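You operate a simulated robot arm through the tools that you are given. There is no shell and no other tool. Be economical: measure what you need, move in short steps, check, and stop when the job is done.

The job below is to be done with a simulated robot arm. You get a single attempt, and the scene is never put back.

TASK
Gauge the sliver and fit the funnel that the chart names.
Fine: sliver in the slide's groove, slide in, red knob down; the old funnel goes to the free hole of the rack; leave the zero knob alone.

Only the result counts: the job must be done as asked and must still hold three seconds after the hand-in. Knocking over, shifting, dropping, spilling or breaking anything else fails it.

THE ROBOT
A 7-joint arm with a two-finger parallel gripper, fixed in place. Base frame: the origin is at the foot of the arm, x ahead of it, y to its left, z up; the work surface is at about z = 864. Lengths are in mm, angles in degrees, forces in N, time in s.
With the tool pointing down near the work surface it reaches from about 240 to 680 mm from the base axis. Its first joint turns from -66.0 to 66.0 degrees. Payload 2.4 kg.
The tool frame sits at the grasp point between the pads (the TCP): z along the fingers, y along the line on which they close. The tips reach 30 mm beyond it. Largest opening 94 mm; finger width 28, thickness 10; the body of the gripper, 50 by 96 mm, starts 55 mm behind the TCP.
Orientation is that of the tool frame in the base frame, as [roll, pitch, yaw] about the fixed x, y, z axes, in that order (R = Rz(yaw) Ry(pitch) Rx(roll)). With the fingers straight down and closing along the base's y, the tool's x points along the base's -x, its y along +y and its z along -z.

THE INTERFACE
- The arm moves only by the tool apply_moves. Its argument "plan" is a list that holds one entry, the list of rows, each a list of 7 numbers: the shift along the base's x, y, z in mm, then the turn, a rotation vector about the base's x, y, z in degrees, then the closure in counts, from 0 (fully open) to 255 (shut). In form: [[[x, y, z, ax, ay, az, hand], ...]]. A call has 1 to 12 rows; each row is the pose to reach, as a shift and turn from the pose commanded when the call began. A row lasts 0.2 s, in which the tool goes at most 50 mm and 8.6 degrees; a call with a longer step from one row to the next is refused whole, and so is a gripper value outside its range. Where a pose cannot be reached the arm comes as near as it can. A force on the tool above 70 N (or 10 N above the force at the start of the call, whichever is more), or a blocked arm, ends the call early, and 0.2 s more pass. Each finger travels about 153 mm/s and halts on what it meets, pressing with about 40 N; the grip force reading is that of the motor and also rises with nothing between the fingers. The clock runs only during rows and for 0.2 s after the last one: add rows that repeat a pose to give the fingers time. The reply holds the time, the measured pose of the TCP, the force on the tool along the base axes, the opening and the grip force, in the units named above and with some noise.
- Cameras (640 x 400 px; columns grow to the right, rows downward): "scene" is fixed at [18.6, 462.3, 1453.7]; the picture's right is [-0.89, -0.46, 0.00], its down [-0.23, 0.43, -0.87] and it looks along [0.40, -0.77, -0.49] (base axes); focal length 360 px, centre (320, 200). "wrist" rides on the gripper at [76, 14, -103] in the tool frame; the picture's right is [-0.18, 0.98, 0.00], its down [-0.75, -0.14, -0.64] and it looks along [-0.63, -0.12, 0.77] (tool axes); focal length 243 px, centre (320, 200). There is no depth. A picture from a camera that has moved, and an enlarged one, comes with that camera's place and axes in the base frame and with its lens.
- grab_frame(camera): a new picture of that camera. It takes no simulated time.
- zoom(camera, box): a new picture of the part [left, top, right, bottom] of that camera's present view, enlarged. It takes no simulated time.
- job_done(): hands the job in; it is judged then, once.

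Go step by step. Nothing tells you positions but the pictures and the camera data: compare them with the known pose of the tool, close in by small moves and look again before you grip or let go. The budget is 120 turns and 64 pictures, counting those below and the enlarged ones. Unless the task says otherwise, let go and move clear before handing in, and close with one line.

The tools are called after ">>>" by a JSON object that holds its "method" and its "body". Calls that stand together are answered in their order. apply_moves: Moves the arm, as the interface text tells. Its arguments: {"type":"object","properties":{"plan":{"type":"array","items":{"type":"array","items":{"type":"array","items":{"type":"number"}}}}},"required":["plan"]} The other tools are called the same way: grab_frame (camera) takes a picture; zoom (camera, box) takes an enlarged picture of a part of a camera's view; job_done () hands the job in.

At the start:

```text
time: 0.0
tool_pos: [417.1, -141.8, 1287.4]
ee_rot: [-179.8, 0.0, 180.0]
ft_force: [1.2, 0.4, 0.1]
finger_gap: 93.6
gripper_force: 0.0
```

scene: 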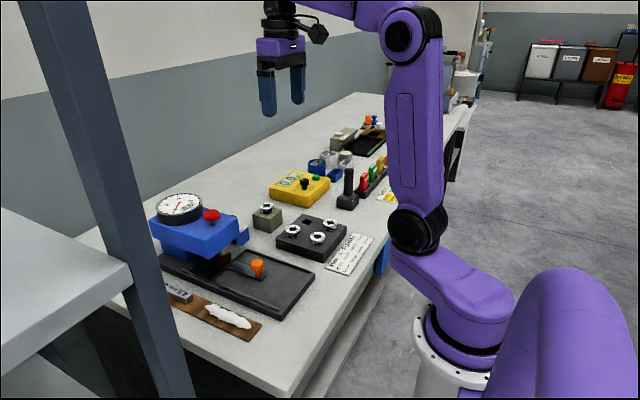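
wrist: 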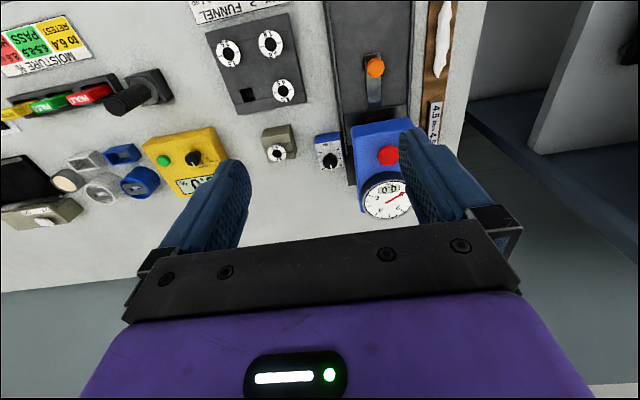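

The bench carries a blue dial gauge with an orange-knobbed slide, a wooden tray with white sliver, a dark rack with three funnels and one free hole, a grey holder with the old funnel, and a chart. I'll take closer looks first.

>>> {"method": "zoom", "body": {"camera": "scene", "box": [140, 180, 300, 280]}}

>>> {"method": "zoom", "body": {"camera": "scene", "box": [240, 190, 400, 290]}}

>>> {"method": "zoom", "body": {"camera": "scene", "box": [150, 250, 310, 350]}}

>>> {"method": "zoom", "body": {"camera": "wrist", "box": [180, 0, 340, 100]}}

>>> {"method": "zoom", "body": {"camera": "wrist", "box": [310, 0, 470, 220]}}

```text
4.00 times, centred on (220, 230) of scene
camera zoom: at [18.6, 462.3, 1453.7], right [-0.89, -0.46, 0.0], down [-0.23, 0.43, -0.87], along [0.4, -0.77, -0.49], focal length 1442 px, centre (720, 80)
```

zoom: 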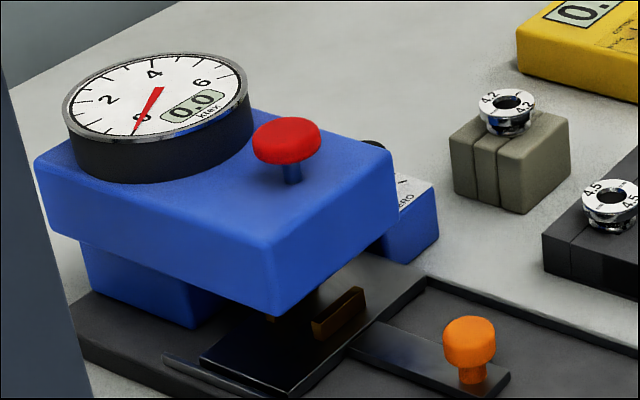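

```text
4.00 times, centred on (320, 240) of scene
camera zoom: at [18.6, 462.3, 1453.7], right [-0.89, -0.46, 0.0], down [-0.23, 0.43, -0.87], along [0.4, -0.77, -0.49], focal length 1442 px, centre (320, 40)
```

zoom: 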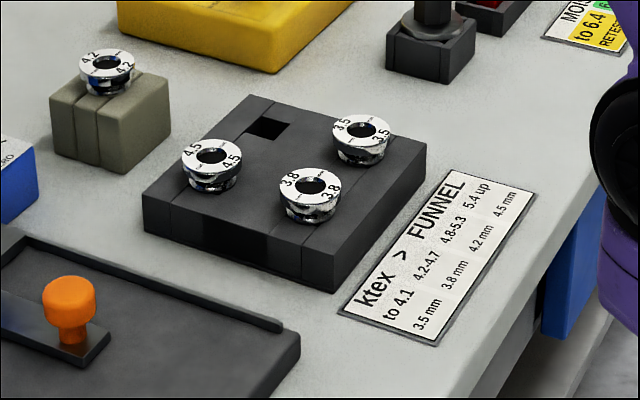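

```text
4.00 times, centred on (230, 300) of scene
camera zoom: at [18.6, 462.3, 1453.7], right [-0.89, -0.46, 0.0], down [-0.23, 0.43, -0.87], along [0.4, -0.77, -0.49], focal length 1442 px, centre (680, -200)
```

zoom: 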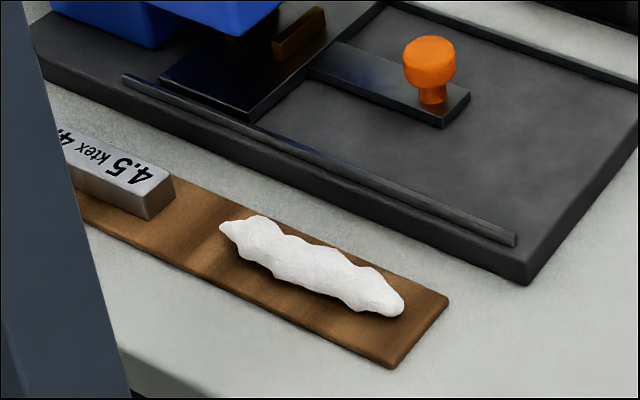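

```text
4.00 times, centred on (260, 50) of wrist
camera zoom: at [340.4, -128.1, 1389.1], right [0.18, 0.98, 0.0], down [0.75, -0.14, 0.64], along [0.63, -0.12, -0.77], focal length 970 px, centre (560, 800)
```

zoom: 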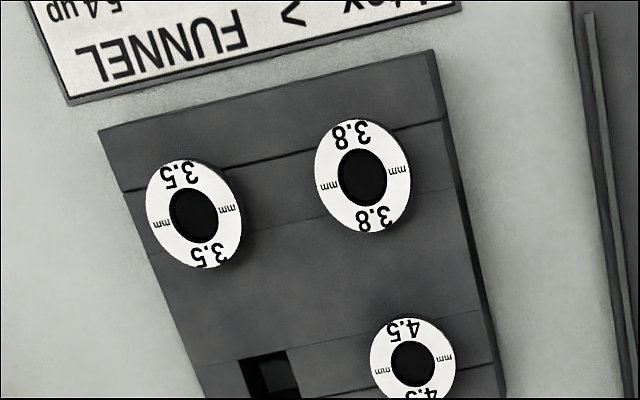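

```text
1.82 times, centred on (390, 110) of wrist
camera zoom: at [340.4, -128.1, 1389.1], right [0.18, 0.98, 0.0], down [0.75, -0.14, 0.64], along [0.63, -0.12, -0.77], focal length 441 px, centre (193, 364)
```

zoom: 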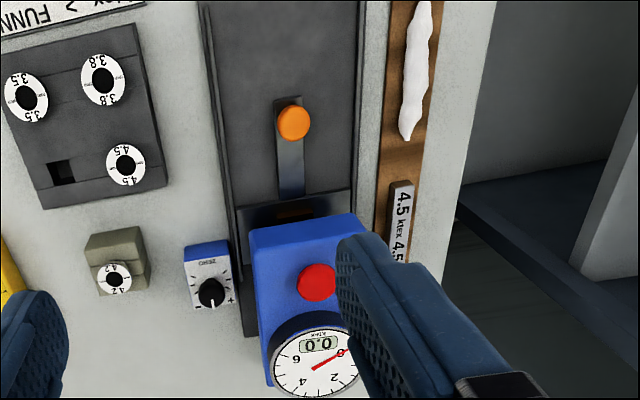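

The chart reads: up to 4.1 → 3.5, 4.2–4.7 → 3.8, 4.8–5.3 → 4.2, 5.4 and up → 4.5; the fitted funnel is 4.2. I'll move closer over the slide and sliver for measurements.

>>> {"method": "apply_moves", "body": {"plan": [[[-15, 28, -28, 0, 0, 0, 0], [-30, 56, -56, 0, 0, 0, 0], [-45, 84, -84, 0, 0, 0, 0], [-60, 112, -112, 0, 0, 0, 0], [-75, 142, -137, 0, 0, 0, 0]]]}}

>>> {"method": "grab_frame", "body": {"camera": "wrist"}}

```text
time: 1.2
tool_pos: [342.8, 0.9, 1151.7]
ee_rot: [180.0, 0.1, 179.9]
ft_force: [0.3, -0.5, -0.2]
finger_gap: 94.3
gripper_force: 0.1
```

```text
56 pictures are left
camera wrist: at [266.5, 14.6, 1252.4], right [0.18, 0.98, 0.0], down [0.75, -0.14, 0.64], along [0.63, -0.12, -0.77], focal length 243 px, centre (320, 200)
```

wrist: 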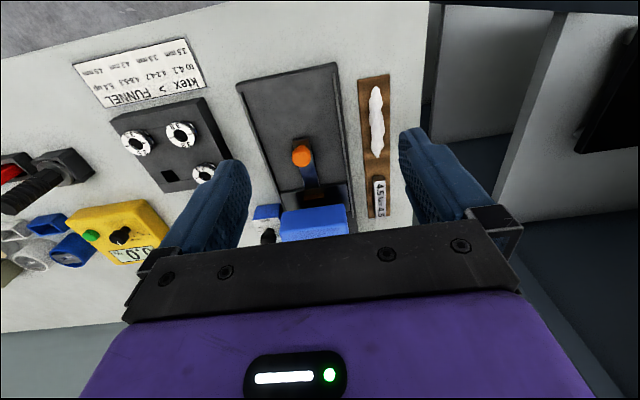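

>>> {"method": "zoom", "body": {"camera": "wrist", "box": [230, 55, 410, 245]}}

```text
2.11 times, centred on (320, 150) of wrist
camera zoom: at [266.5, 14.6, 1252.4], right [0.18, 0.98, 0.0], down [0.75, -0.14, 0.64], along [0.63, -0.12, -0.77], focal length 511 px, centre (320, 305)
```

zoom: 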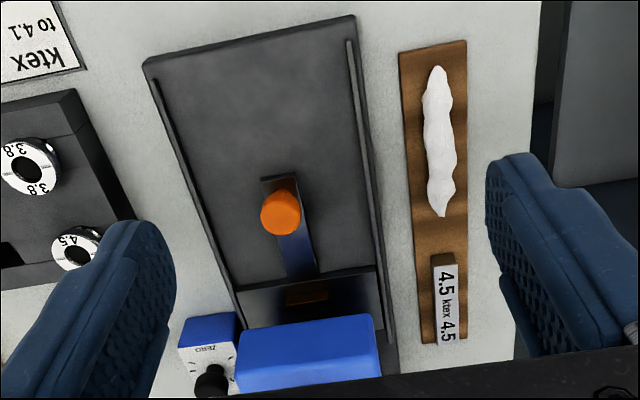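

The slide knob is at about (450, -52, top 910). The groove seems hidden under the gauge, so I'll pull the slide out first; approaching above the knob.

>>> {"method": "apply_moves", "body": {"plan": [[[21, -10, -36, 0, 0, 0, 0], [43, -21, -73, 0, 0, 0, 0], [64, -31, -109, 0, 0, 0, 0], [86, -42, -146, 0, 0, 0, 0], [107, -52.4, -182, 0, 0, 0, 0]]]}}

>>> {"method": "grab_frame", "body": {"camera": "wrist"}}

>>> {"method": "zoom", "body": {"camera": "scene", "box": [140, 150, 340, 330]}}

```text
time: 2.4
tool_pos: [451.7, -51.3, 965.7]
ee_rot: [180.0, 0.1, -180.0]
ft_force: [0.7, 0.1, -0.6]
finger_gap: 93.9
gripper_force: 0.0
```

```text
54 pictures are left
camera wrist: at [375.1, -38.2, 1067.4], right [0.18, 0.98, 0.0], down [0.75, -0.14, 0.64], along [0.63, -0.12, -0.77], focal length 243 px, centre (320, 200)
```

wrist: 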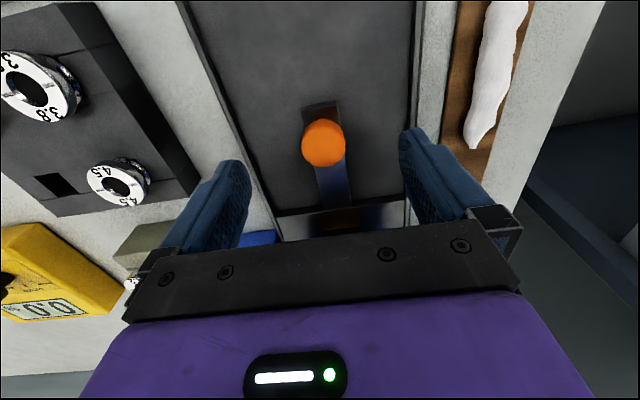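

```text
2.22 times, centred on (240, 240) of scene
camera zoom: at [18.6, 462.3, 1453.7], right [-0.89, -0.46, 0.0], down [-0.23, 0.43, -0.87], along [0.4, -0.77, -0.49], focal length 801 px, centre (498, 111)
```

zoom: 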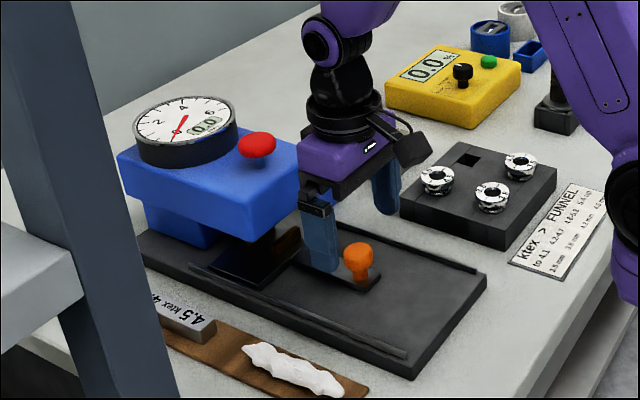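

Alignment on the knob is good. I'll pre-close, descend to grip the knob's head and grip.

>>> {"method": "apply_moves", "body": {"plan": [[[1.5, 0, 0, 0, 0, 0, 110], [1.5, 0, -25, 0, 0, 0, 110], [1.5, 0, -49, 0, 0, 0, 110], [1.5, 0, -49, 0, 0, 0, 255], [1.5, 0, -49, 0, 0, 0, 255]]]}}

>>> {"method": "grab_frame", "body": {"camera": "wrist"}}

```text
time: 3.6
tool_pos: [450.0, -49.9, 918.5]
ee_rot: [-180.0, 0.0, -179.9]
ft_force: [-2.0, 12.5, 7.6]
finger_gap: 29.8
gripper_force: 44.9
```

```text
52 pictures are left
camera wrist: at [373.5, -36.2, 1021.1], right [0.18, 0.98, 0.0], down [0.75, -0.14, 0.64], along [0.63, -0.12, -0.77], focal length 243 px, centre (320, 200)
```

wrist: 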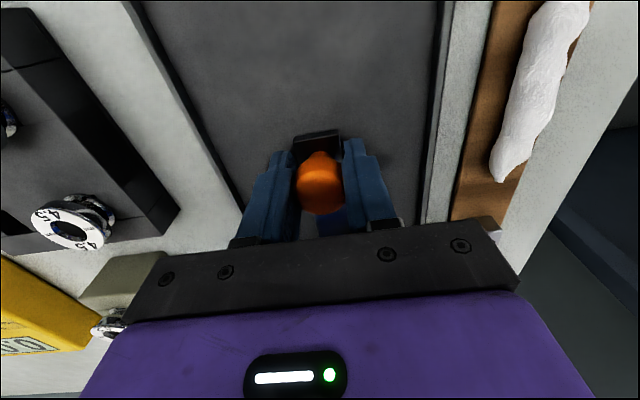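

The knob is gripped. Pulling the slide out towards the base.

>>> {"method": "apply_moves", "body": {"plan": [[[-12, -0.5, 0, 0, 0, 0, 255], [-24, -1, 0, 0, 0, 0, 255], [-36, -1, 0, 0, 0, 0, 255], [-48, -1, 0, 0, 0, 0, 255], [-60, -1, 0, 0, 0, 0, 255], [-70, -1, 0, 0, 0, 0, 255]]]}}

>>> {"method": "zoom", "body": {"camera": "scene", "box": [140, 180, 340, 330]}}

```text
time: 5.0
tool_pos: [380.4, -50.1, 918.7]
ee_rot: [180.0, -0.1, -179.3]
ft_force: [0.2, 49.5, 17.3]
finger_gap: 30.1
gripper_force: 44.5
```

```text
2.67 times, centred on (240, 255) of scene
camera zoom: at [18.4, 463.7, 1453.2], right [-0.89, -0.46, 0.0], down [-0.23, 0.43, -0.87], along [0.4, -0.77, -0.49], focal length 962 px, centre (533, 53)
```

zoom: 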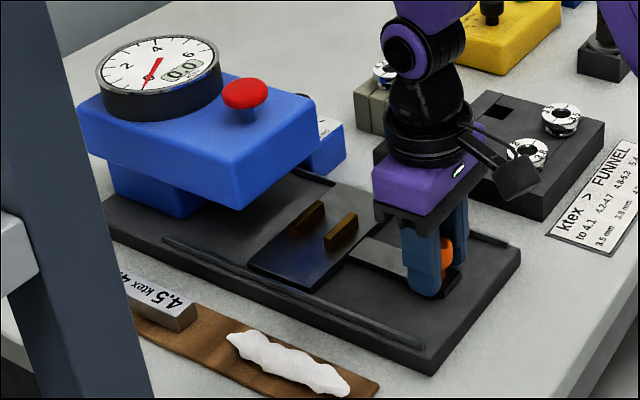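

The groove lies between two brown walls running along y, now mostly clear of the gauge. I'll relieve the sideways force and pull a little further.

>>> {"method": "apply_moves", "body": {"plan": [[[0, 2, 0, 0, 0, 0, 255], [-8, 2, 0, 0, 0, 0, 255], [-16, 2, 0, 0, 0, 0, 255], [-16, 2, 0, 0, 0, 0, 255]]]}}

```text
time: 6.0
tool_pos: [365.1, -49.5, 918.5]
ee_rot: [-179.9, 0.2, -179.6]
ft_force: [-0.1, 41.8, 31.2]
finger_gap: 29.9
gripper_force: 44.9
```

Some side force persists; I'll open the fingers and back off upwards, then look.

>>> {"method": "apply_moves", "body": {"plan": [[[0, 0, 0, 0, 0, 0, 140], [0, 0, 0, 0, 0, 0, 130], [0, 0, 40, 0, 0, 0, 110], [0, 0, 85, 0, 0, 0, 60]]]}}

>>> {"method": "grab_frame", "body": {"camera": "wrist"}}

>>> {"method": "zoom", "body": {"camera": "scene", "box": [140, 180, 340, 330]}}

```text
time: 7.0
tool_pos: [365.8, -53.3, 1005.5]
ee_rot: [180.0, 0.1, 180.0]
ft_force: [0.7, 0.7, -0.3]
finger_gap: 71.8
gripper_force: 0.1
```

```text
50 pictures are left
camera wrist: at [289.5, -38.7, 1107.5], right [0.18, 0.98, 0.0], down [0.75, -0.14, 0.64], along [0.63, -0.12, -0.77], focal length 243 px, centre (320, 200)
```

wrist: 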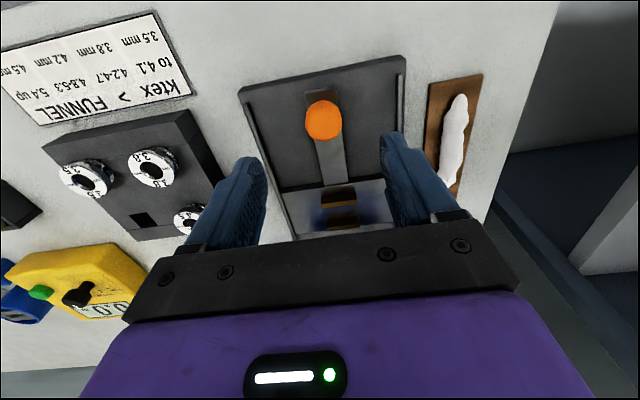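

```text
2.67 times, centred on (240, 255) of scene
camera zoom: at [18.6, 462.3, 1453.7], right [-0.89, -0.46, 0.0], down [-0.23, 0.43, -0.87], along [0.4, -0.77, -0.49], focal length 962 px, centre (533, 53)
```

zoom: 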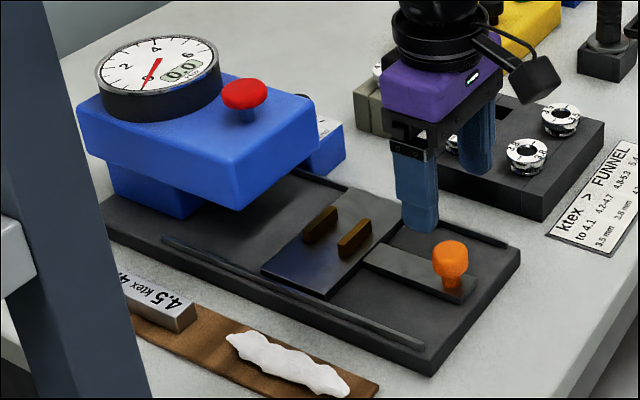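

Slide is out with the groove exposed. Zooming in to measure the groove and the sliver.

>>> {"method": "zoom", "body": {"camera": "wrist", "box": [260, 80, 420, 240]}}

>>> {"method": "zoom", "body": {"camera": "scene", "box": [200, 230, 280, 280]}}

>>> {"method": "zoom", "body": {"camera": "wrist", "box": [400, 60, 500, 200]}}

```text
2.50 times, centred on (340, 160) of wrist
camera zoom: at [289.5, -38.7, 1107.5], right [0.18, 0.98, 0.0], down [0.75, -0.14, 0.64], along [0.63, -0.12, -0.77], focal length 606 px, centre (270, 300)
```

zoom: 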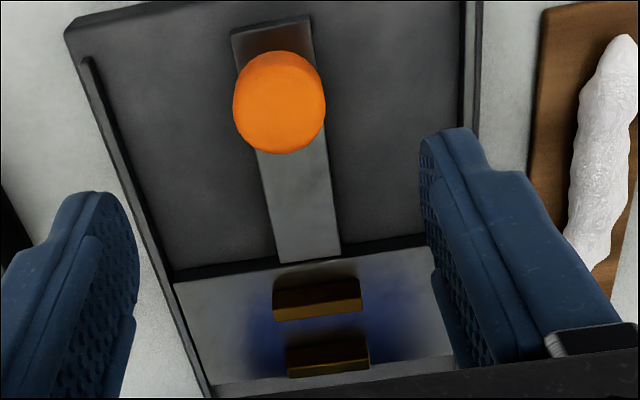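

```text
8.00 times, centred on (240, 255) of scene
camera zoom: at [18.6, 462.3, 1453.7], right [-0.89, -0.46, 0.0], down [-0.23, 0.43, -0.87], along [0.4, -0.77, -0.49], focal length 2884 px, centre (960, -240)
```

zoom: 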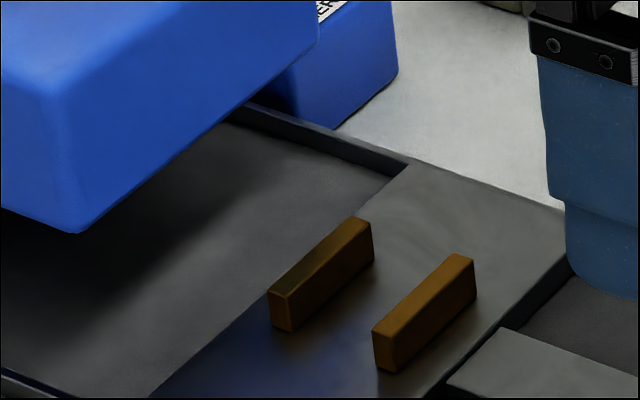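

```text
2.86 times, centred on (450, 130) of wrist
camera zoom: at [289.5, -38.7, 1107.5], right [0.18, 0.98, 0.0], down [0.75, -0.14, 0.64], along [0.63, -0.12, -0.77], focal length 693 px, centre (-51, 400)
```

zoom: 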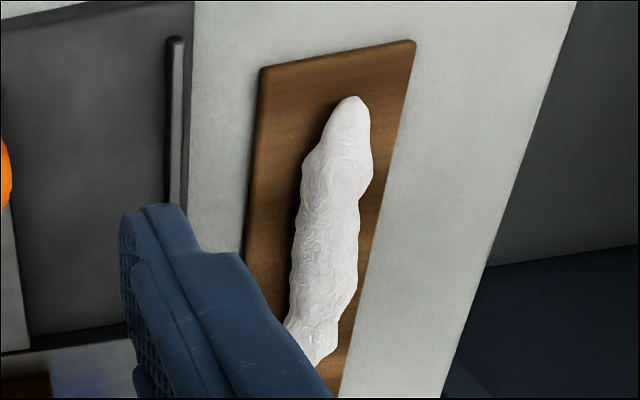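

Groove centre is about (485, -51), walls roughly 28 mm apart with tops near z=900; the gauge front edge is at x≈540. For gripper clearance I'll pull the slide about 10 mm further.

>>> {"method": "apply_moves", "body": {"plan": [[[1, 3, -40, 0, 0, 0, 110], [1, 3, -86, 0, 0, 0, 120], [1, 3, -86, 0, 0, 0, 255], [1, 3, -86, 0, 0, 0, 255], [-5, 3, -86, 0, 0, 0, 255], [-11, 3, -86, 0, 0, 0, 255]]]}}

```text
time: 8.4
tool_pos: [353.5, -50.3, 919.1]
ee_rot: [-179.9, -0.2, 179.8]
ft_force: [-0.8, -18.6, -32.2]
finger_gap: 30.0
gripper_force: 45.1
```

Slide is out further. Releasing and moving over the sliver's near end for a look.

>>> {"method": "apply_moves", "body": {"plan": [[[0, 0, 0, 0, 0, 0, 140], [0, 0, 0, 0, 0, 0, 130], [0, 0, 45, 0, 0, 0, 110], [0, 0, 85, 0, 0, 0, 110], [14, 42, 85, 0, 0, 0, 110], [28, 84, 85, 0, 0, 0, 110], [42, 125, 75, 0, 0, 0, 110]]]}}

>>> {"method": "grab_frame", "body": {"camera": "wrist"}}

>>> {"method": "zoom", "body": {"camera": "scene", "box": [140, 180, 340, 350]}}

```text
time: 10.0
tool_pos: [397.6, 80.5, 992.4]
ee_rot: [-180.0, -0.2, -180.0]
ft_force: [0.6, 0.1, -0.6]
finger_gap: 53.4
gripper_force: 0.1
```

```text
45 pictures are left
camera wrist: at [321.0, 94.7, 1094.9], right [0.18, 0.98, 0.0], down [0.75, -0.14, 0.64], along [0.63, -0.12, -0.77], focal length 243 px, centre (320, 200)
```

wrist: 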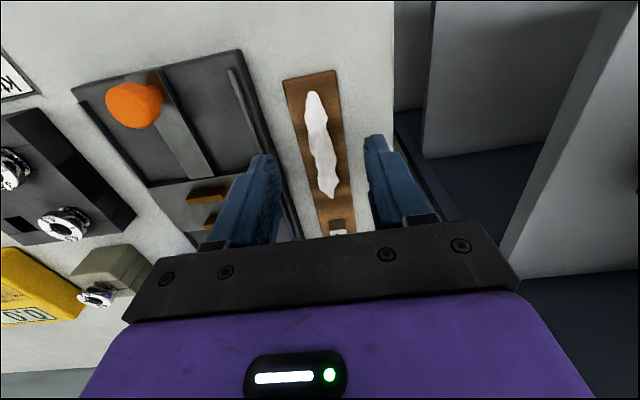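

```text
2.35 times, centred on (240, 265) of scene
camera zoom: at [18.6, 462.3, 1453.7], right [-0.89, -0.46, 0.0], down [-0.23, 0.43, -0.87], along [0.4, -0.77, -0.49], focal length 848 px, centre (508, 47)
```

zoom: 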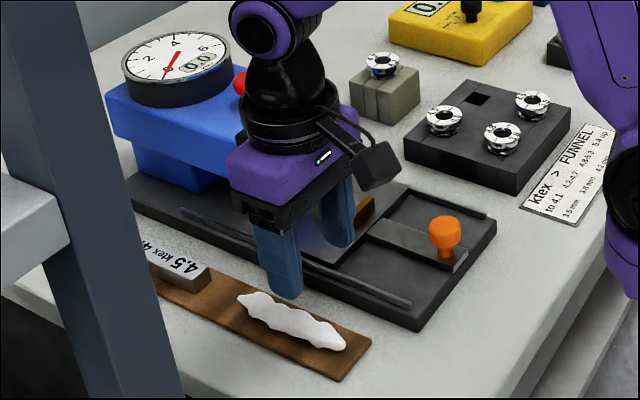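

The sliver lies along x at y≈76, spanning x≈378–495. Lowering near its near end with the fingers straddling it, then checking height.

>>> {"method": "apply_moves", "body": {"plan": [[[1, -4.5, -40, 0, 0, 0, 110], [1, -4.5, -82, 0, 0, 0, 110], [1, -4.5, -82, 0, 0, 0, 110]]]}}

>>> {"method": "grab_frame", "body": {"camera": "wrist"}}

>>> {"method": "zoom", "body": {"camera": "scene", "box": [190, 250, 290, 350]}}

```text
time: 10.8
tool_pos: [398.2, 75.9, 909.2]
ee_rot: [180.0, 0.0, -180.0]
ft_force: [-0.4, 0.3, -0.1]
finger_gap: 53.4
gripper_force: 0.0
```

```text
43 pictures are left
camera wrist: at [321.5, 89.4, 1010.7], right [0.18, 0.98, 0.0], down [0.75, -0.14, 0.64], along [0.63, -0.12, -0.77], focal length 243 px, centre (320, 200)
```

wrist: 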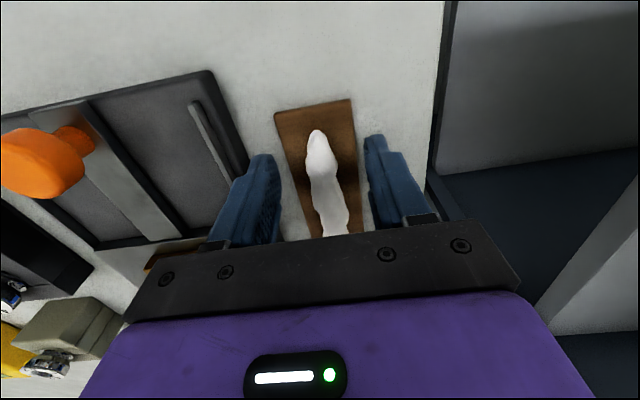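

```text
4.00 times, centred on (240, 300) of scene
camera zoom: at [18.6, 462.3, 1453.7], right [-0.89, -0.46, 0.0], down [-0.23, 0.43, -0.87], along [0.4, -0.77, -0.49], focal length 1442 px, centre (640, -200)
```

zoom: 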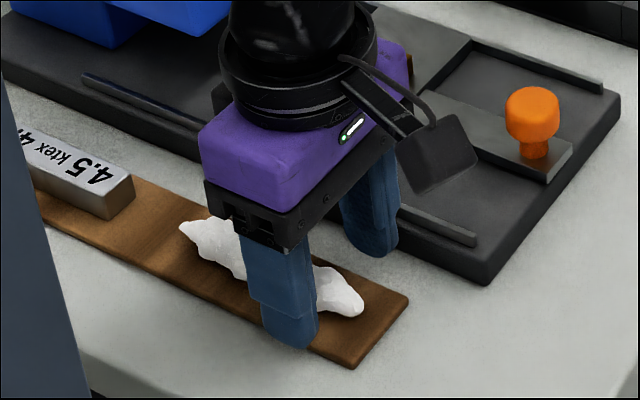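

The fingers straddle the sliver. Down 6 mm more and close.

>>> {"method": "apply_moves", "body": {"plan": [[[0, 0, -6, 0, 0, 0, 110], [0, 0, -6, 0, 0, 0, 255], [0, 0, -6, 0, 0, 0, 255], [0, 0, -6, 0, 0, 0, 255]]]}}

>>> {"method": "zoom", "body": {"camera": "wrist", "box": [240, 90, 400, 250]}}

```text
time: 11.8
tool_pos: [396.8, 73.4, 902.0]
ee_rot: [179.9, -0.1, 179.9]
ft_force: [0.7, -0.3, 1.4]
finger_gap: 20.3
gripper_force: 39.6
```

```text
2.50 times, centred on (320, 170) of wrist
camera zoom: at [320.8, 87.8, 1004.8], right [0.18, 0.98, 0.0], down [0.75, -0.14, 0.64], along [0.63, -0.12, -0.77], focal length 606 px, centre (320, 275)
```

zoom: 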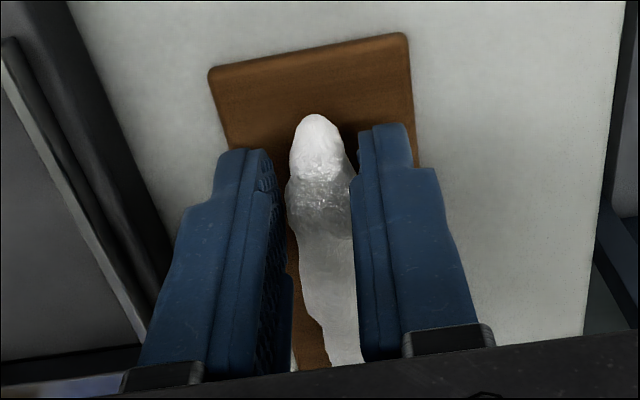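

The sliver is held (20 mm). Lifting and turning +90° about z.

>>> {"method": "apply_moves", "body": {"plan": [[[0, 0, 30, 0, 0, 0, 255], [0, 0, 70, 0, 0, 0, 255], [0, 0, 110, 0, 0, 8.5, 255], [0, 0, 120, 0, 0, 17, 255], [0, 0, 120, 0, 0, 25.5, 255], [0, 0, 120, 0, 0, 34, 255], [0, 0, 120, 0, 0, 42.5, 255], [0, 0, 120, 0, 0, 51, 255], [0, 0, 120, 0, 0, 59.5, 255], [0, 0, 120, 0, 0, 68, 255], [0, 0, 120, 0, 0, 76.5, 255], [0, 0, 120, 0, 0, 85, 255]]]}}

>>> {"method": "grab_frame", "body": {"camera": "scene"}}

>>> {"method": "grab_frame", "body": {"camera": "wrist"}}

```text
time: 14.4
tool_pos: [394.8, 72.5, 1024.6]
ee_rot: [180.0, 0.0, -94.9]
ft_force: [-0.8, -0.4, 0.6]
finger_gap: 0.0
gripper_force: 33.2
```

```text
40 pictures are left
```

scene: 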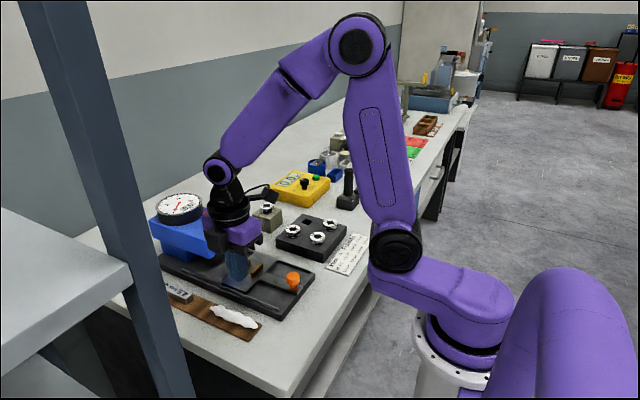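

```text
39 pictures are left
camera wrist: at [375.1, -3.1, 1126.9], right [-0.96, 0.27, 0.0], down [0.2, 0.74, 0.64], along [0.17, 0.62, -0.77], focal length 243 px, centre (320, 200)
```

wrist: 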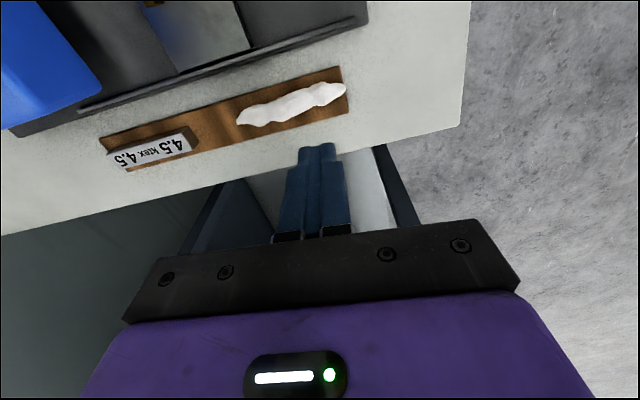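

The sliver slipped out and is still on its tray, slightly turned. Looking closely at its shape before regripping.

>>> {"method": "zoom", "body": {"camera": "wrist", "box": [200, 50, 380, 150]}}

>>> {"method": "zoom", "body": {"camera": "scene", "box": [190, 280, 280, 350]}}

```text
3.56 times, centred on (290, 100) of wrist
camera zoom: at [375.1, -3.1, 1126.9], right [-0.96, 0.27, 0.0], down [0.2, 0.74, 0.64], along [0.17, 0.62, -0.77], focal length 863 px, centre (427, 556)
```

zoom: 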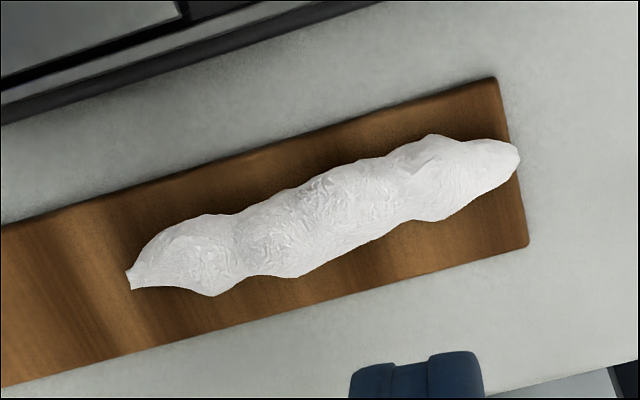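

```text
5.71 times, centred on (235, 315) of scene
camera zoom: at [18.6, 462.3, 1453.7], right [-0.89, -0.46, 0.0], down [-0.23, 0.43, -0.87], along [0.4, -0.77, -0.49], focal length 2060 px, centre (806, -457)
```

zoom: 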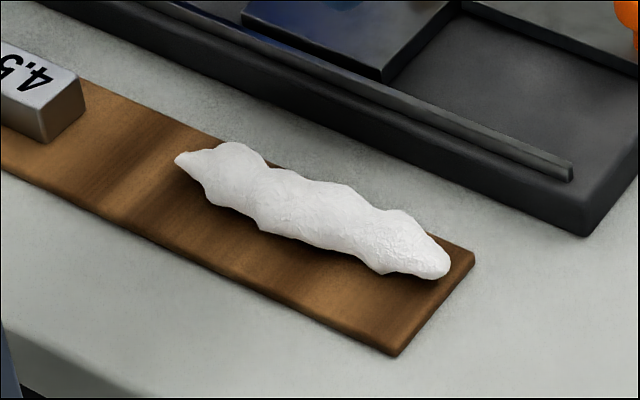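

The sliver now spans x≈369–486 at y≈72. I'll turn back, re-approach its end lobe, and go lower this time.

>>> {"method": "apply_moves", "body": {"plan": [[[0, 0, 0, 0, 0, -8.5, 110], [0, 0, 0, 0, 0, -17, 110], [0, 0, 0, 0, 0, -25.5, 110], [0, 0, 0, 0, 0, -34, 110], [0, 0, 0, 0, 0, -42.5, 110], [0, 0, 0, 0, 0, -51, 110], [0, 0, 0, 0, 0, -59.5, 110], [0, 0, 0, 0, 0, -68, 110], [0, 0, 0, 0, 0, -76.5, 110], [0, 0, -35, 0, 0, -84, 110], [0, 0, -75, 0, 0, -84, 110], [0, 0, -110, 0, 0, -84, 110]]]}}

>>> {"method": "zoom", "body": {"camera": "wrist", "box": [240, 90, 400, 250]}}

>>> {"method": "zoom", "body": {"camera": "scene", "box": [190, 270, 280, 350]}}

```text
time: 17.0
tool_pos: [394.9, 69.1, 912.8]
ee_rot: [-180.0, -0.1, -179.1]
ft_force: [-1.0, -0.1, -0.4]
finger_gap: 53.3
gripper_force: 0.1
```

```text
2.50 times, centred on (320, 170) of wrist
camera zoom: at [319.2, 82.1, 1015.4], right [0.17, 0.99, 0.0], down [0.76, -0.13, 0.64], along [0.63, -0.11, -0.77], focal length 606 px, centre (320, 275)
```

zoom: 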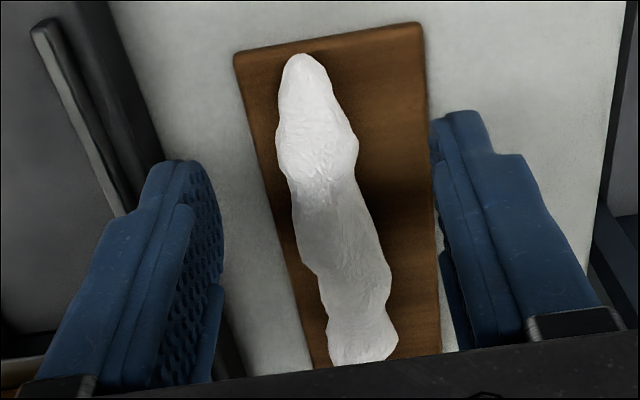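

```text
5.00 times, centred on (235, 310) of scene
camera zoom: at [18.6, 462.3, 1453.7], right [-0.89, -0.46, 0.0], down [-0.23, 0.43, -0.87], along [0.4, -0.77, -0.49], focal length 1803 px, centre (745, -350)
```

zoom: 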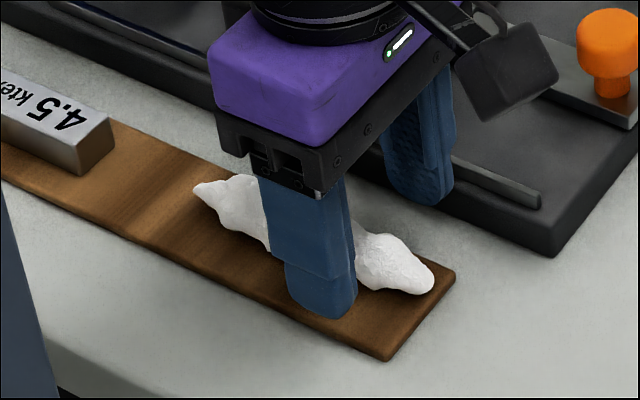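

The lobe centre is at about x=388, y=70. Shifting -7 mm in x, going down 14 mm, closing, then a small test lift.

>>> {"method": "apply_moves", "body": {"plan": [[[-7, 0.5, -6, 0, 0, 0, 110], [-7, 0.5, -14, 0, 0, 0, 110], [-7, 0.5, -14, 0, 0, 0, 255], [-7, 0.5, -14, 0, 0, 0, 255], [-7, 0.5, -14, 0, 0, 0, 255]]]}}

>>> {"method": "zoom", "body": {"camera": "wrist", "box": [240, 90, 400, 250]}}

```text
time: 18.2
tool_pos: [388.7, 70.9, 899.8]
ee_rot: [180.0, 0.0, -179.0]
ft_force: [0.0, 0.7, 1.2]
finger_gap: 20.5
gripper_force: 39.8
```

```text
2.50 times, centred on (320, 170) of wrist
camera zoom: at [313.0, 83.4, 1001.6], right [0.17, 0.99, 0.0], down [0.76, -0.13, 0.64], along [0.63, -0.11, -0.77], focal length 606 px, centre (320, 275)
```

zoom: 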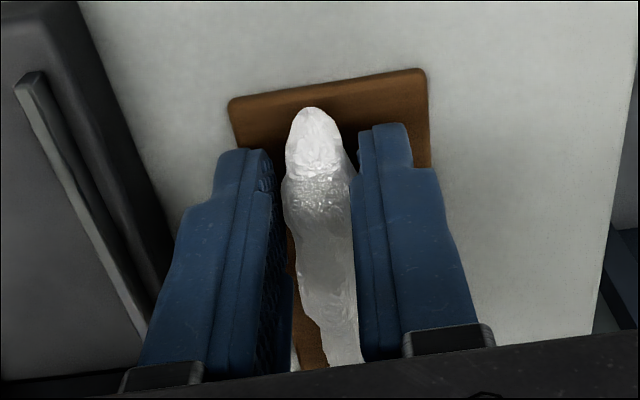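

Closed on the lobe at 20.5 mm. Slow test lift of 30 mm.

>>> {"method": "apply_moves", "body": {"plan": [[[0, 0, 0, 0, 0, 0, 255], [0, 0, 5, 0, 0, 0, 255], [0, 0, 10, 0, 0, 0, 255], [0, 0, 20, 0, 0, 0, 255], [0, 0, 30, 0, 0, 0, 255]]]}}

>>> {"method": "zoom", "body": {"camera": "scene", "box": [190, 260, 280, 350]}}

```text
time: 19.4
tool_pos: [390.7, 71.9, 930.0]
ee_rot: [-180.0, 0.1, -179.0]
ft_force: [0.2, -0.4, 0.7]
finger_gap: 20.3
gripper_force: 40.0
```

```text
4.44 times, centred on (235, 305) of scene
camera zoom: at [18.6, 462.3, 1453.7], right [-0.89, -0.46, 0.0], down [-0.23, 0.43, -0.87], along [0.4, -0.77, -0.49], focal length 1602 px, centre (698, -267)
```

zoom: 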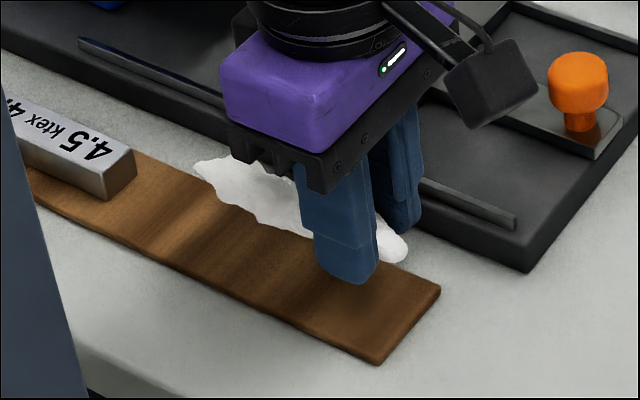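

The sliver is held level. Continuing up and turning gently.

>>> {"method": "apply_moves", "body": {"plan": [[[0, 0, 15, 0, 0, 0, 255], [0, 0, 35, 0, 0, 2, 255], [0, 0, 50, 0, 0, 5, 255], [0, 0, 60, 0, 0, 9, 255], [0, 0, 60, 0, 0, 14, 255], [0, 0, 60, 0, 0, 19, 255], [0, 0, 60, 0, 0, 24, 255], [0, 0, 60, 0, 0, 29, 255], [0, 0, 60, 0, 0, 34, 255], [0, 0, 60, 0, 0, 39, 255], [0, 0, 60, 0, 0, 43, 255], [0, 0, 60, 0, 0, 45, 255]]]}}

```text
time: 22.0
tool_pos: [388.2, 72.6, 989.6]
ee_rot: [180.0, 0.0, -133.9]
ft_force: [0.4, 0.7, 0.3]
finger_gap: 20.4
gripper_force: 39.9
```

>>> {"method": "apply_moves", "body": {"plan": [[[0, 0, 0, 0, 0, 2, 255], [0, 0, 0, 0, 0, 6, 255], [0, 0, 0, 0, 0, 11, 255], [0, 0, 0, 0, 0, 16, 255], [0, 0, 0, 0, 0, 21, 255], [0, 0, 0, 0, 0, 26, 255], [0, 0, 0, 0, 0, 31, 255], [0, 0, 0, 0, 0, 36, 255], [0, 0, 0, 0, 0, 40, 255], [0, 0, 0, 0, 0, 43, 255], [0, 0, 0, 0, 0, 44, 255]]]}}

>>> {"method": "grab_frame", "body": {"camera": "wrist"}}

```text
time: 24.4
tool_pos: [389.3, 71.6, 991.1]
ee_rot: [179.9, 0.0, -89.9]
ft_force: [0.7, 0.0, -0.5]
finger_gap: 20.6
gripper_force: 40.5
```

```text
32 pictures are left
camera wrist: at [375.2, -4.6, 1092.6], right [-0.98, 0.18, 0.0], down [0.14, 0.75, 0.64], along [0.12, 0.63, -0.77], focal length 243 px, centre (320, 200)
```

wrist: 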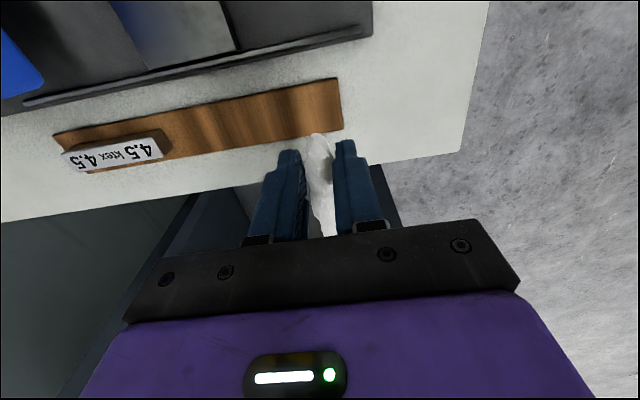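

Held well. Moving over the groove at the same height.

>>> {"method": "apply_moves", "body": {"plan": [[[6, -12, 0, 0, 0, 0, 255], [18, -35, 0, 0, 0, 0, 255], [32, -62, 0, 0, 0, 0, 255], [46, -89, 0, 0, 0, 0, 255], [60, -116, 0, 0, 0, 0, 255], [73, -141, 0, 0, 0, 0, 255], [81, -156, 0, 0, 0, 0, 255], [84, -161, 0, 0, 0, 0, 255]]]}}

>>> {"method": "zoom", "body": {"camera": "scene", "box": [160, 190, 320, 320]}}

>>> {"method": "grab_frame", "body": {"camera": "wrist"}}

```text
time: 26.2
tool_pos: [473.1, -88.7, 991.2]
ee_rot: [-179.9, 0.0, -90.1]
ft_force: [-0.2, -0.7, 1.1]
finger_gap: 20.7
gripper_force: 39.8
```

```text
3.08 times, centred on (240, 255) of scene
camera zoom: at [18.6, 462.3, 1453.7], right [-0.89, -0.46, 0.0], down [-0.23, 0.43, -0.87], along [0.4, -0.77, -0.49], focal length 1109 px, centre (566, 31)
```

zoom: 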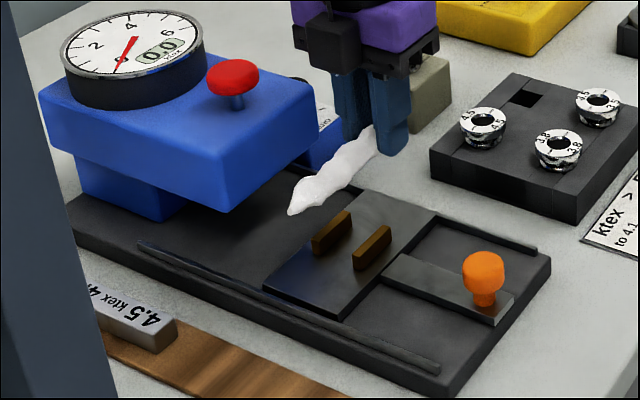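

```text
30 pictures are left
camera wrist: at [458.3, -166.0, 1094.2], right [-0.98, 0.18, 0.0], down [0.14, 0.75, 0.64], along [0.12, 0.63, -0.77], focal length 243 px, centre (320, 200)
```

wrist: 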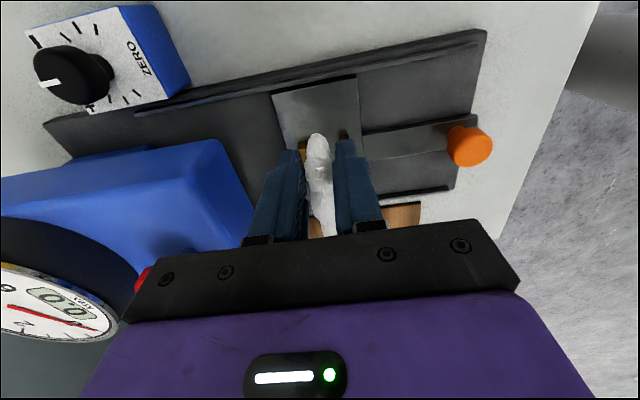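

>>> {"method": "zoom", "body": {"camera": "wrist", "box": [240, 70, 440, 240]}}

>>> {"method": "zoom", "body": {"camera": "scene", "box": [220, 220, 290, 275]}}

```text
2.35 times, centred on (340, 155) of wrist
camera zoom: at [458.3, -166.0, 1094.2], right [-0.98, 0.18, 0.0], down [0.14, 0.75, 0.64], along [0.12, 0.63, -0.77], focal length 571 px, centre (273, 306)
```

zoom: 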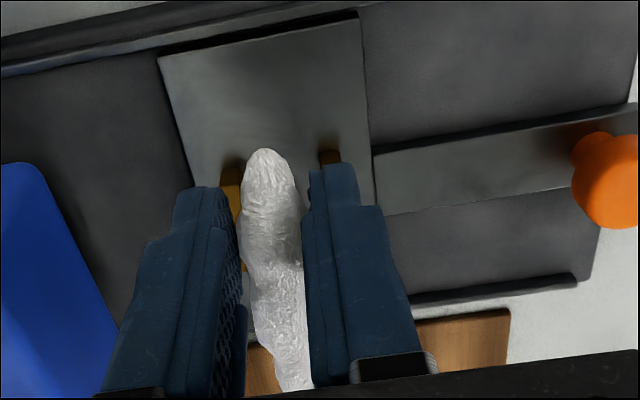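

```text
7.27 times, centred on (255, 248) of scene
camera zoom: at [18.6, 462.3, 1453.7], right [-0.89, -0.46, 0.0], down [-0.23, 0.43, -0.87], along [0.4, -0.77, -0.49], focal length 2622 px, centre (793, -146)
```

zoom: 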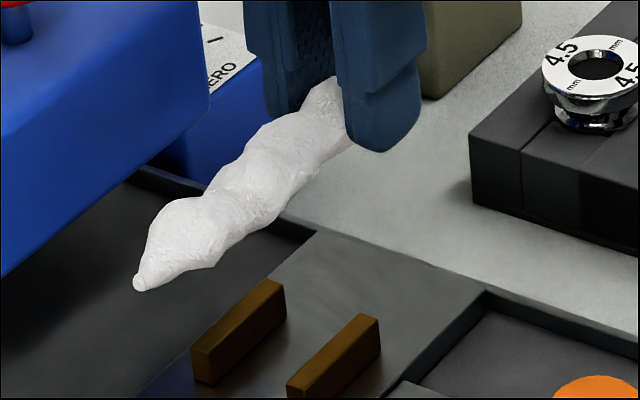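

The sliver is parallel with the groove and about 1.5 mm short in x; I'll correct and lower to just above the plate.

>>> {"method": "apply_moves", "body": {"plan": [[[1.5, 0, -8, 0, 0, 0, 255], [1.5, 0, -25, 0, 0, 0, 255], [1.5, 0, -42, 0, 0, 0, 255], [1.5, 0, -57, 0, 0, 0, 255], [1.5, 0, -66, 0, 0, 0, 255]]]}}

>>> {"method": "zoom", "body": {"camera": "scene", "box": [210, 210, 290, 280]}}

```text
time: 27.4
tool_pos: [474.7, -88.6, 926.5]
ee_rot: [-180.0, 0.1, -90.0]
ft_force: [-0.5, 0.1, -0.8]
finger_gap: 20.3
gripper_force: 40.3
```

```text
5.71 times, centred on (250, 245) of scene
camera zoom: at [18.6, 462.3, 1453.7], right [-0.89, -0.46, 0.0], down [-0.23, 0.43, -0.87], along [0.4, -0.77, -0.49], focal length 2060 px, centre (720, -57)
```

zoom: 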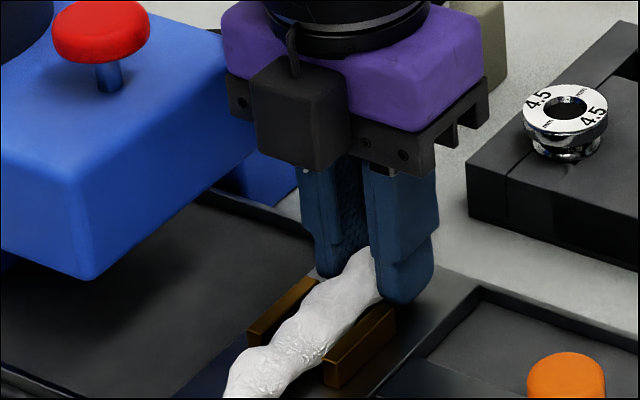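

It is dropping in between the walls. Lowering slowly to contact.

>>> {"method": "apply_moves", "body": {"plan": [[[0, 0, -3, 0, 0, 0, 255], [0, 0, -6, 0, 0, 0, 255], [0, 0, -8, 0, 0, 0, 255]]]}}

>>> {"method": "zoom", "body": {"camera": "scene", "box": [210, 220, 290, 290]}}

```text
time: 28.2
tool_pos: [479.1, -88.1, 922.5]
ee_rot: [-179.0, -0.1, -89.9]
ft_force: [0.8, 0.2, 7.4]
finger_gap: 20.6
gripper_force: 39.8
stopped in row 3: the force on the tool passed its limit (the readings are from after the stop); the commanded pose is now the measured one
```

```text
5.71 times, centred on (250, 255) of scene
camera zoom: at [18.5, 462.4, 1453.7], right [-0.89, -0.46, 0.0], down [-0.23, 0.43, -0.87], along [0.4, -0.77, -0.49], focal length 2060 px, centre (720, -114)
```

zoom: 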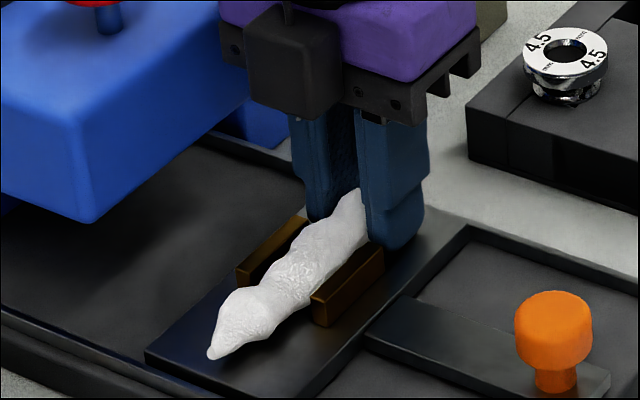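

The sliver is down on the plate between the walls. Opening slightly and lifting.

>>> {"method": "apply_moves", "body": {"plan": [[[0, 0, 0.5, 0, 0, 0, 180], [0, 0, 0.5, 0, 0, 0, 165], [0, 0, 3, 0, 0, 0, 150], [0, 0, 25, 0, 0, 0, 140], [0, 0, 65, 0, 0, 0, 130], [0, 0, 90, 0, 0, 0, 130]]]}}

>>> {"method": "grab_frame", "body": {"camera": "wrist"}}

>>> {"method": "zoom", "body": {"camera": "scene", "box": [180, 210, 320, 300]}}

```text
time: 29.6
tool_pos: [480.1, -90.8, 1011.8]
ee_rot: [-179.2, -0.1, -90.0]
ft_force: [-0.2, -0.2, 0.0]
finger_gap: 46.1
gripper_force: 0.0
```

```text
25 pictures are left
camera wrist: at [464.5, -167.4, 1114.7], right [-0.98, 0.18, -0.01], down [0.13, 0.75, 0.64], along [0.13, 0.63, -0.77], focal length 243 px, centre (320, 200)
```

wrist: 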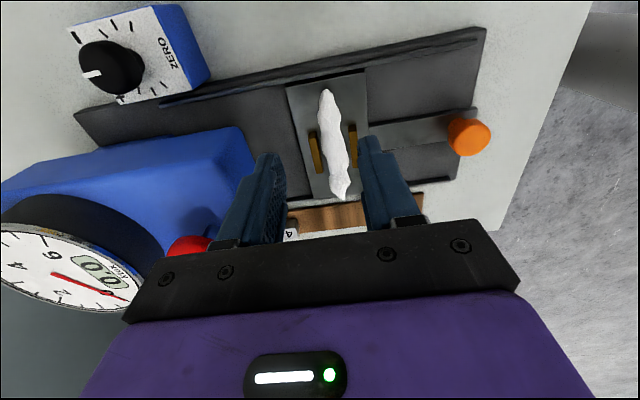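

```text
4.44 times, centred on (250, 255) of scene
camera zoom: at [18.6, 462.3, 1453.7], right [-0.89, -0.46, 0.0], down [-0.23, 0.43, -0.87], along [0.4, -0.77, -0.49], focal length 1602 px, centre (631, -44)
```

zoom: 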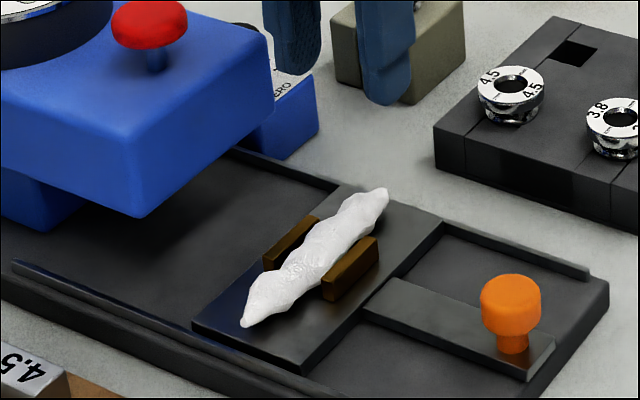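

The sliver sits well in the groove. Now to the knob (≈355, -50), keeping this orientation so the fingers straddle it in x.

>>> {"method": "apply_moves", "body": {"plan": [[[-42, 14, 0, 0, 0.8, 0, 100], [-84, 27, 0, 0, 0.8, 0, 90], [-125, 40.5, -10, 0, 0.8, 0, 90], [-125, 40.5, -40, 0, 0.8, 0, 90]]]}}

>>> {"method": "grab_frame", "body": {"camera": "wrist"}}

```text
time: 30.6
tool_pos: [351.9, -47.3, 970.9]
ee_rot: [180.0, -0.2, -90.1]
ft_force: [-0.3, -0.4, 1.0]
finger_gap: 60.9
gripper_force: 0.0
```

```text
23 pictures are left
camera wrist: at [337.8, -123.1, 1073.0], right [-0.98, 0.18, 0.0], down [0.14, 0.75, 0.64], along [0.12, 0.63, -0.77], focal length 243 px, centre (320, 200)
```

wrist: 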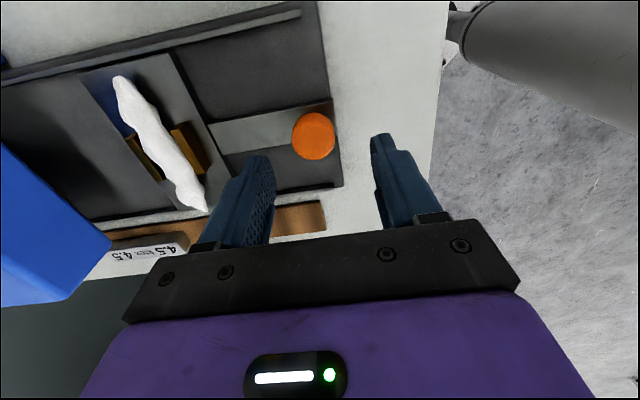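

>>> {"method": "apply_moves", "body": {"plan": [[[4.5, -1.5, -25, 0, 0, 0, 90], [4.5, -1.5, -52, 0, 0, 0, 90], [4.5, -1.5, -52, 0, 0, 0, 170], [4.5, -1.5, -52, 0, 0, 0, 170]]]}}

```text
time: 31.6
tool_pos: [359.6, -50.0, 920.0]
ee_rot: [-179.4, 0.0, -90.0]
ft_force: [0.7, 2.6, 65.6]
finger_gap: 43.3
gripper_force: 10.6
```

A fingertip is pressing on the slide arm; lifting a few mm and rechecking.

>>> {"method": "apply_moves", "body": {"plan": [[[0, 0, 3, 0, 0, 0, 150], [0, 0, 6, 0, 0, 0, 150], [0, 0, 6, 0, 0, 0, 150]]]}}

>>> {"method": "zoom", "body": {"camera": "scene", "box": [220, 200, 320, 300]}}

```text
time: 32.4
tool_pos: [356.7, -50.8, 924.3]
ee_rot: [179.8, -0.1, -90.0]
ft_force: [-1.6, -0.9, 0.2]
finger_gap: 39.4
gripper_force: 0.6
```

```text
4.00 times, centred on (270, 250) of scene
camera zoom: at [18.6, 462.3, 1453.7], right [-0.89, -0.46, 0.0], down [-0.23, 0.43, -0.87], along [0.4, -0.77, -0.49], focal length 1442 px, centre (520, 0)
```

zoom: 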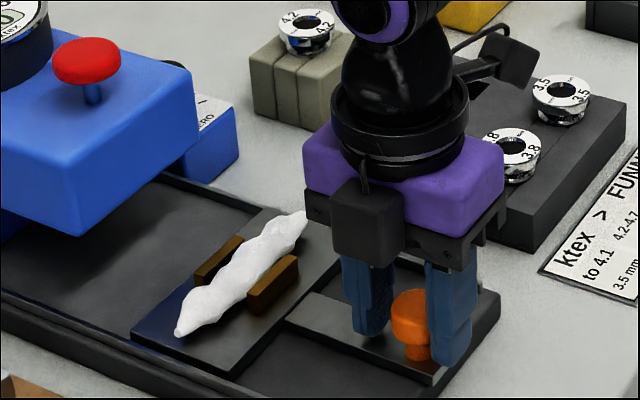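

Clear now. Gripping the knob and sliding in gently.

>>> {"method": "apply_moves", "body": {"plan": [[[0, 0, 0, 0, 0, 0, 255], [0, 0, 0, 0, 0, 0, 255], [4, 0, 0, 0, 0, 0, 255], [12, 0, 0, 0, 0, 0, 255], [22, 0, 0, 0, 0, 0, 255], [33, 0, 0, 0, 0, 0, 255], [44, 0, 0, 0, 0, 0, 255], [55, 0, 0, 0, 0, 0, 255], [66, 0, 0, 0, 0, 0, 255], [76, 0, 0, 0, 0, 0, 255], [83, 0, 0, 0, 0, 0, 255], [86, 0, 0, 0, 0, 0, 255]]]}}

>>> {"method": "zoom", "body": {"camera": "scene", "box": [150, 190, 290, 300]}}

```text
time: 35.0
tool_pos: [446.0, -49.8, 924.5]
ee_rot: [-179.9, -0.1, -90.0]
ft_force: [0.5, -4.9, 30.9]
finger_gap: 29.8
gripper_force: 45.2
```

```text
3.64 times, centred on (220, 245) of scene
camera zoom: at [18.1, 462.2, 1453.7], right [-0.89, -0.46, 0.0], down [-0.23, 0.43, -0.87], along [0.4, -0.77, -0.49], focal length 1311 px, centre (684, 36)
```

zoom: 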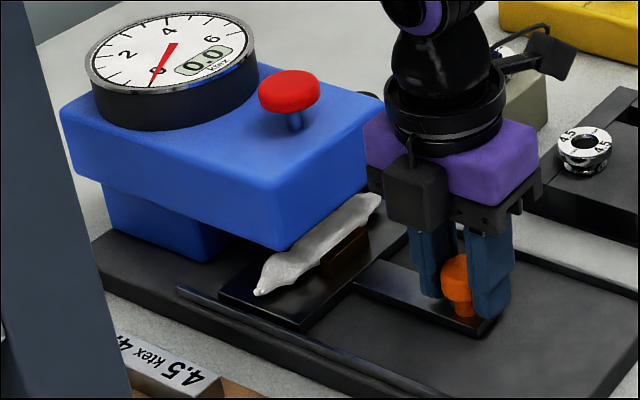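

Still sliding freely; pushing on until the stop.

>>> {"method": "apply_moves", "body": {"plan": [[[3, 0, 0, 0, 0, 0, 255], [6, 0, 0, 0, 0, 0, 255], [9, 0, 0, 0, 0, 0, 255], [12, 0, 0, 0, 0, 0, 255], [15, 0, 0, 0, 0, 0, 255]]]}}

```text
time: 36.2
tool_pos: [452.1, -50.4, 925.0]
ee_rot: [178.7, 0.0, -90.0]
ft_force: [-38.4, -12.2, 10.6]
finger_gap: 29.8
gripper_force: 45.5
```

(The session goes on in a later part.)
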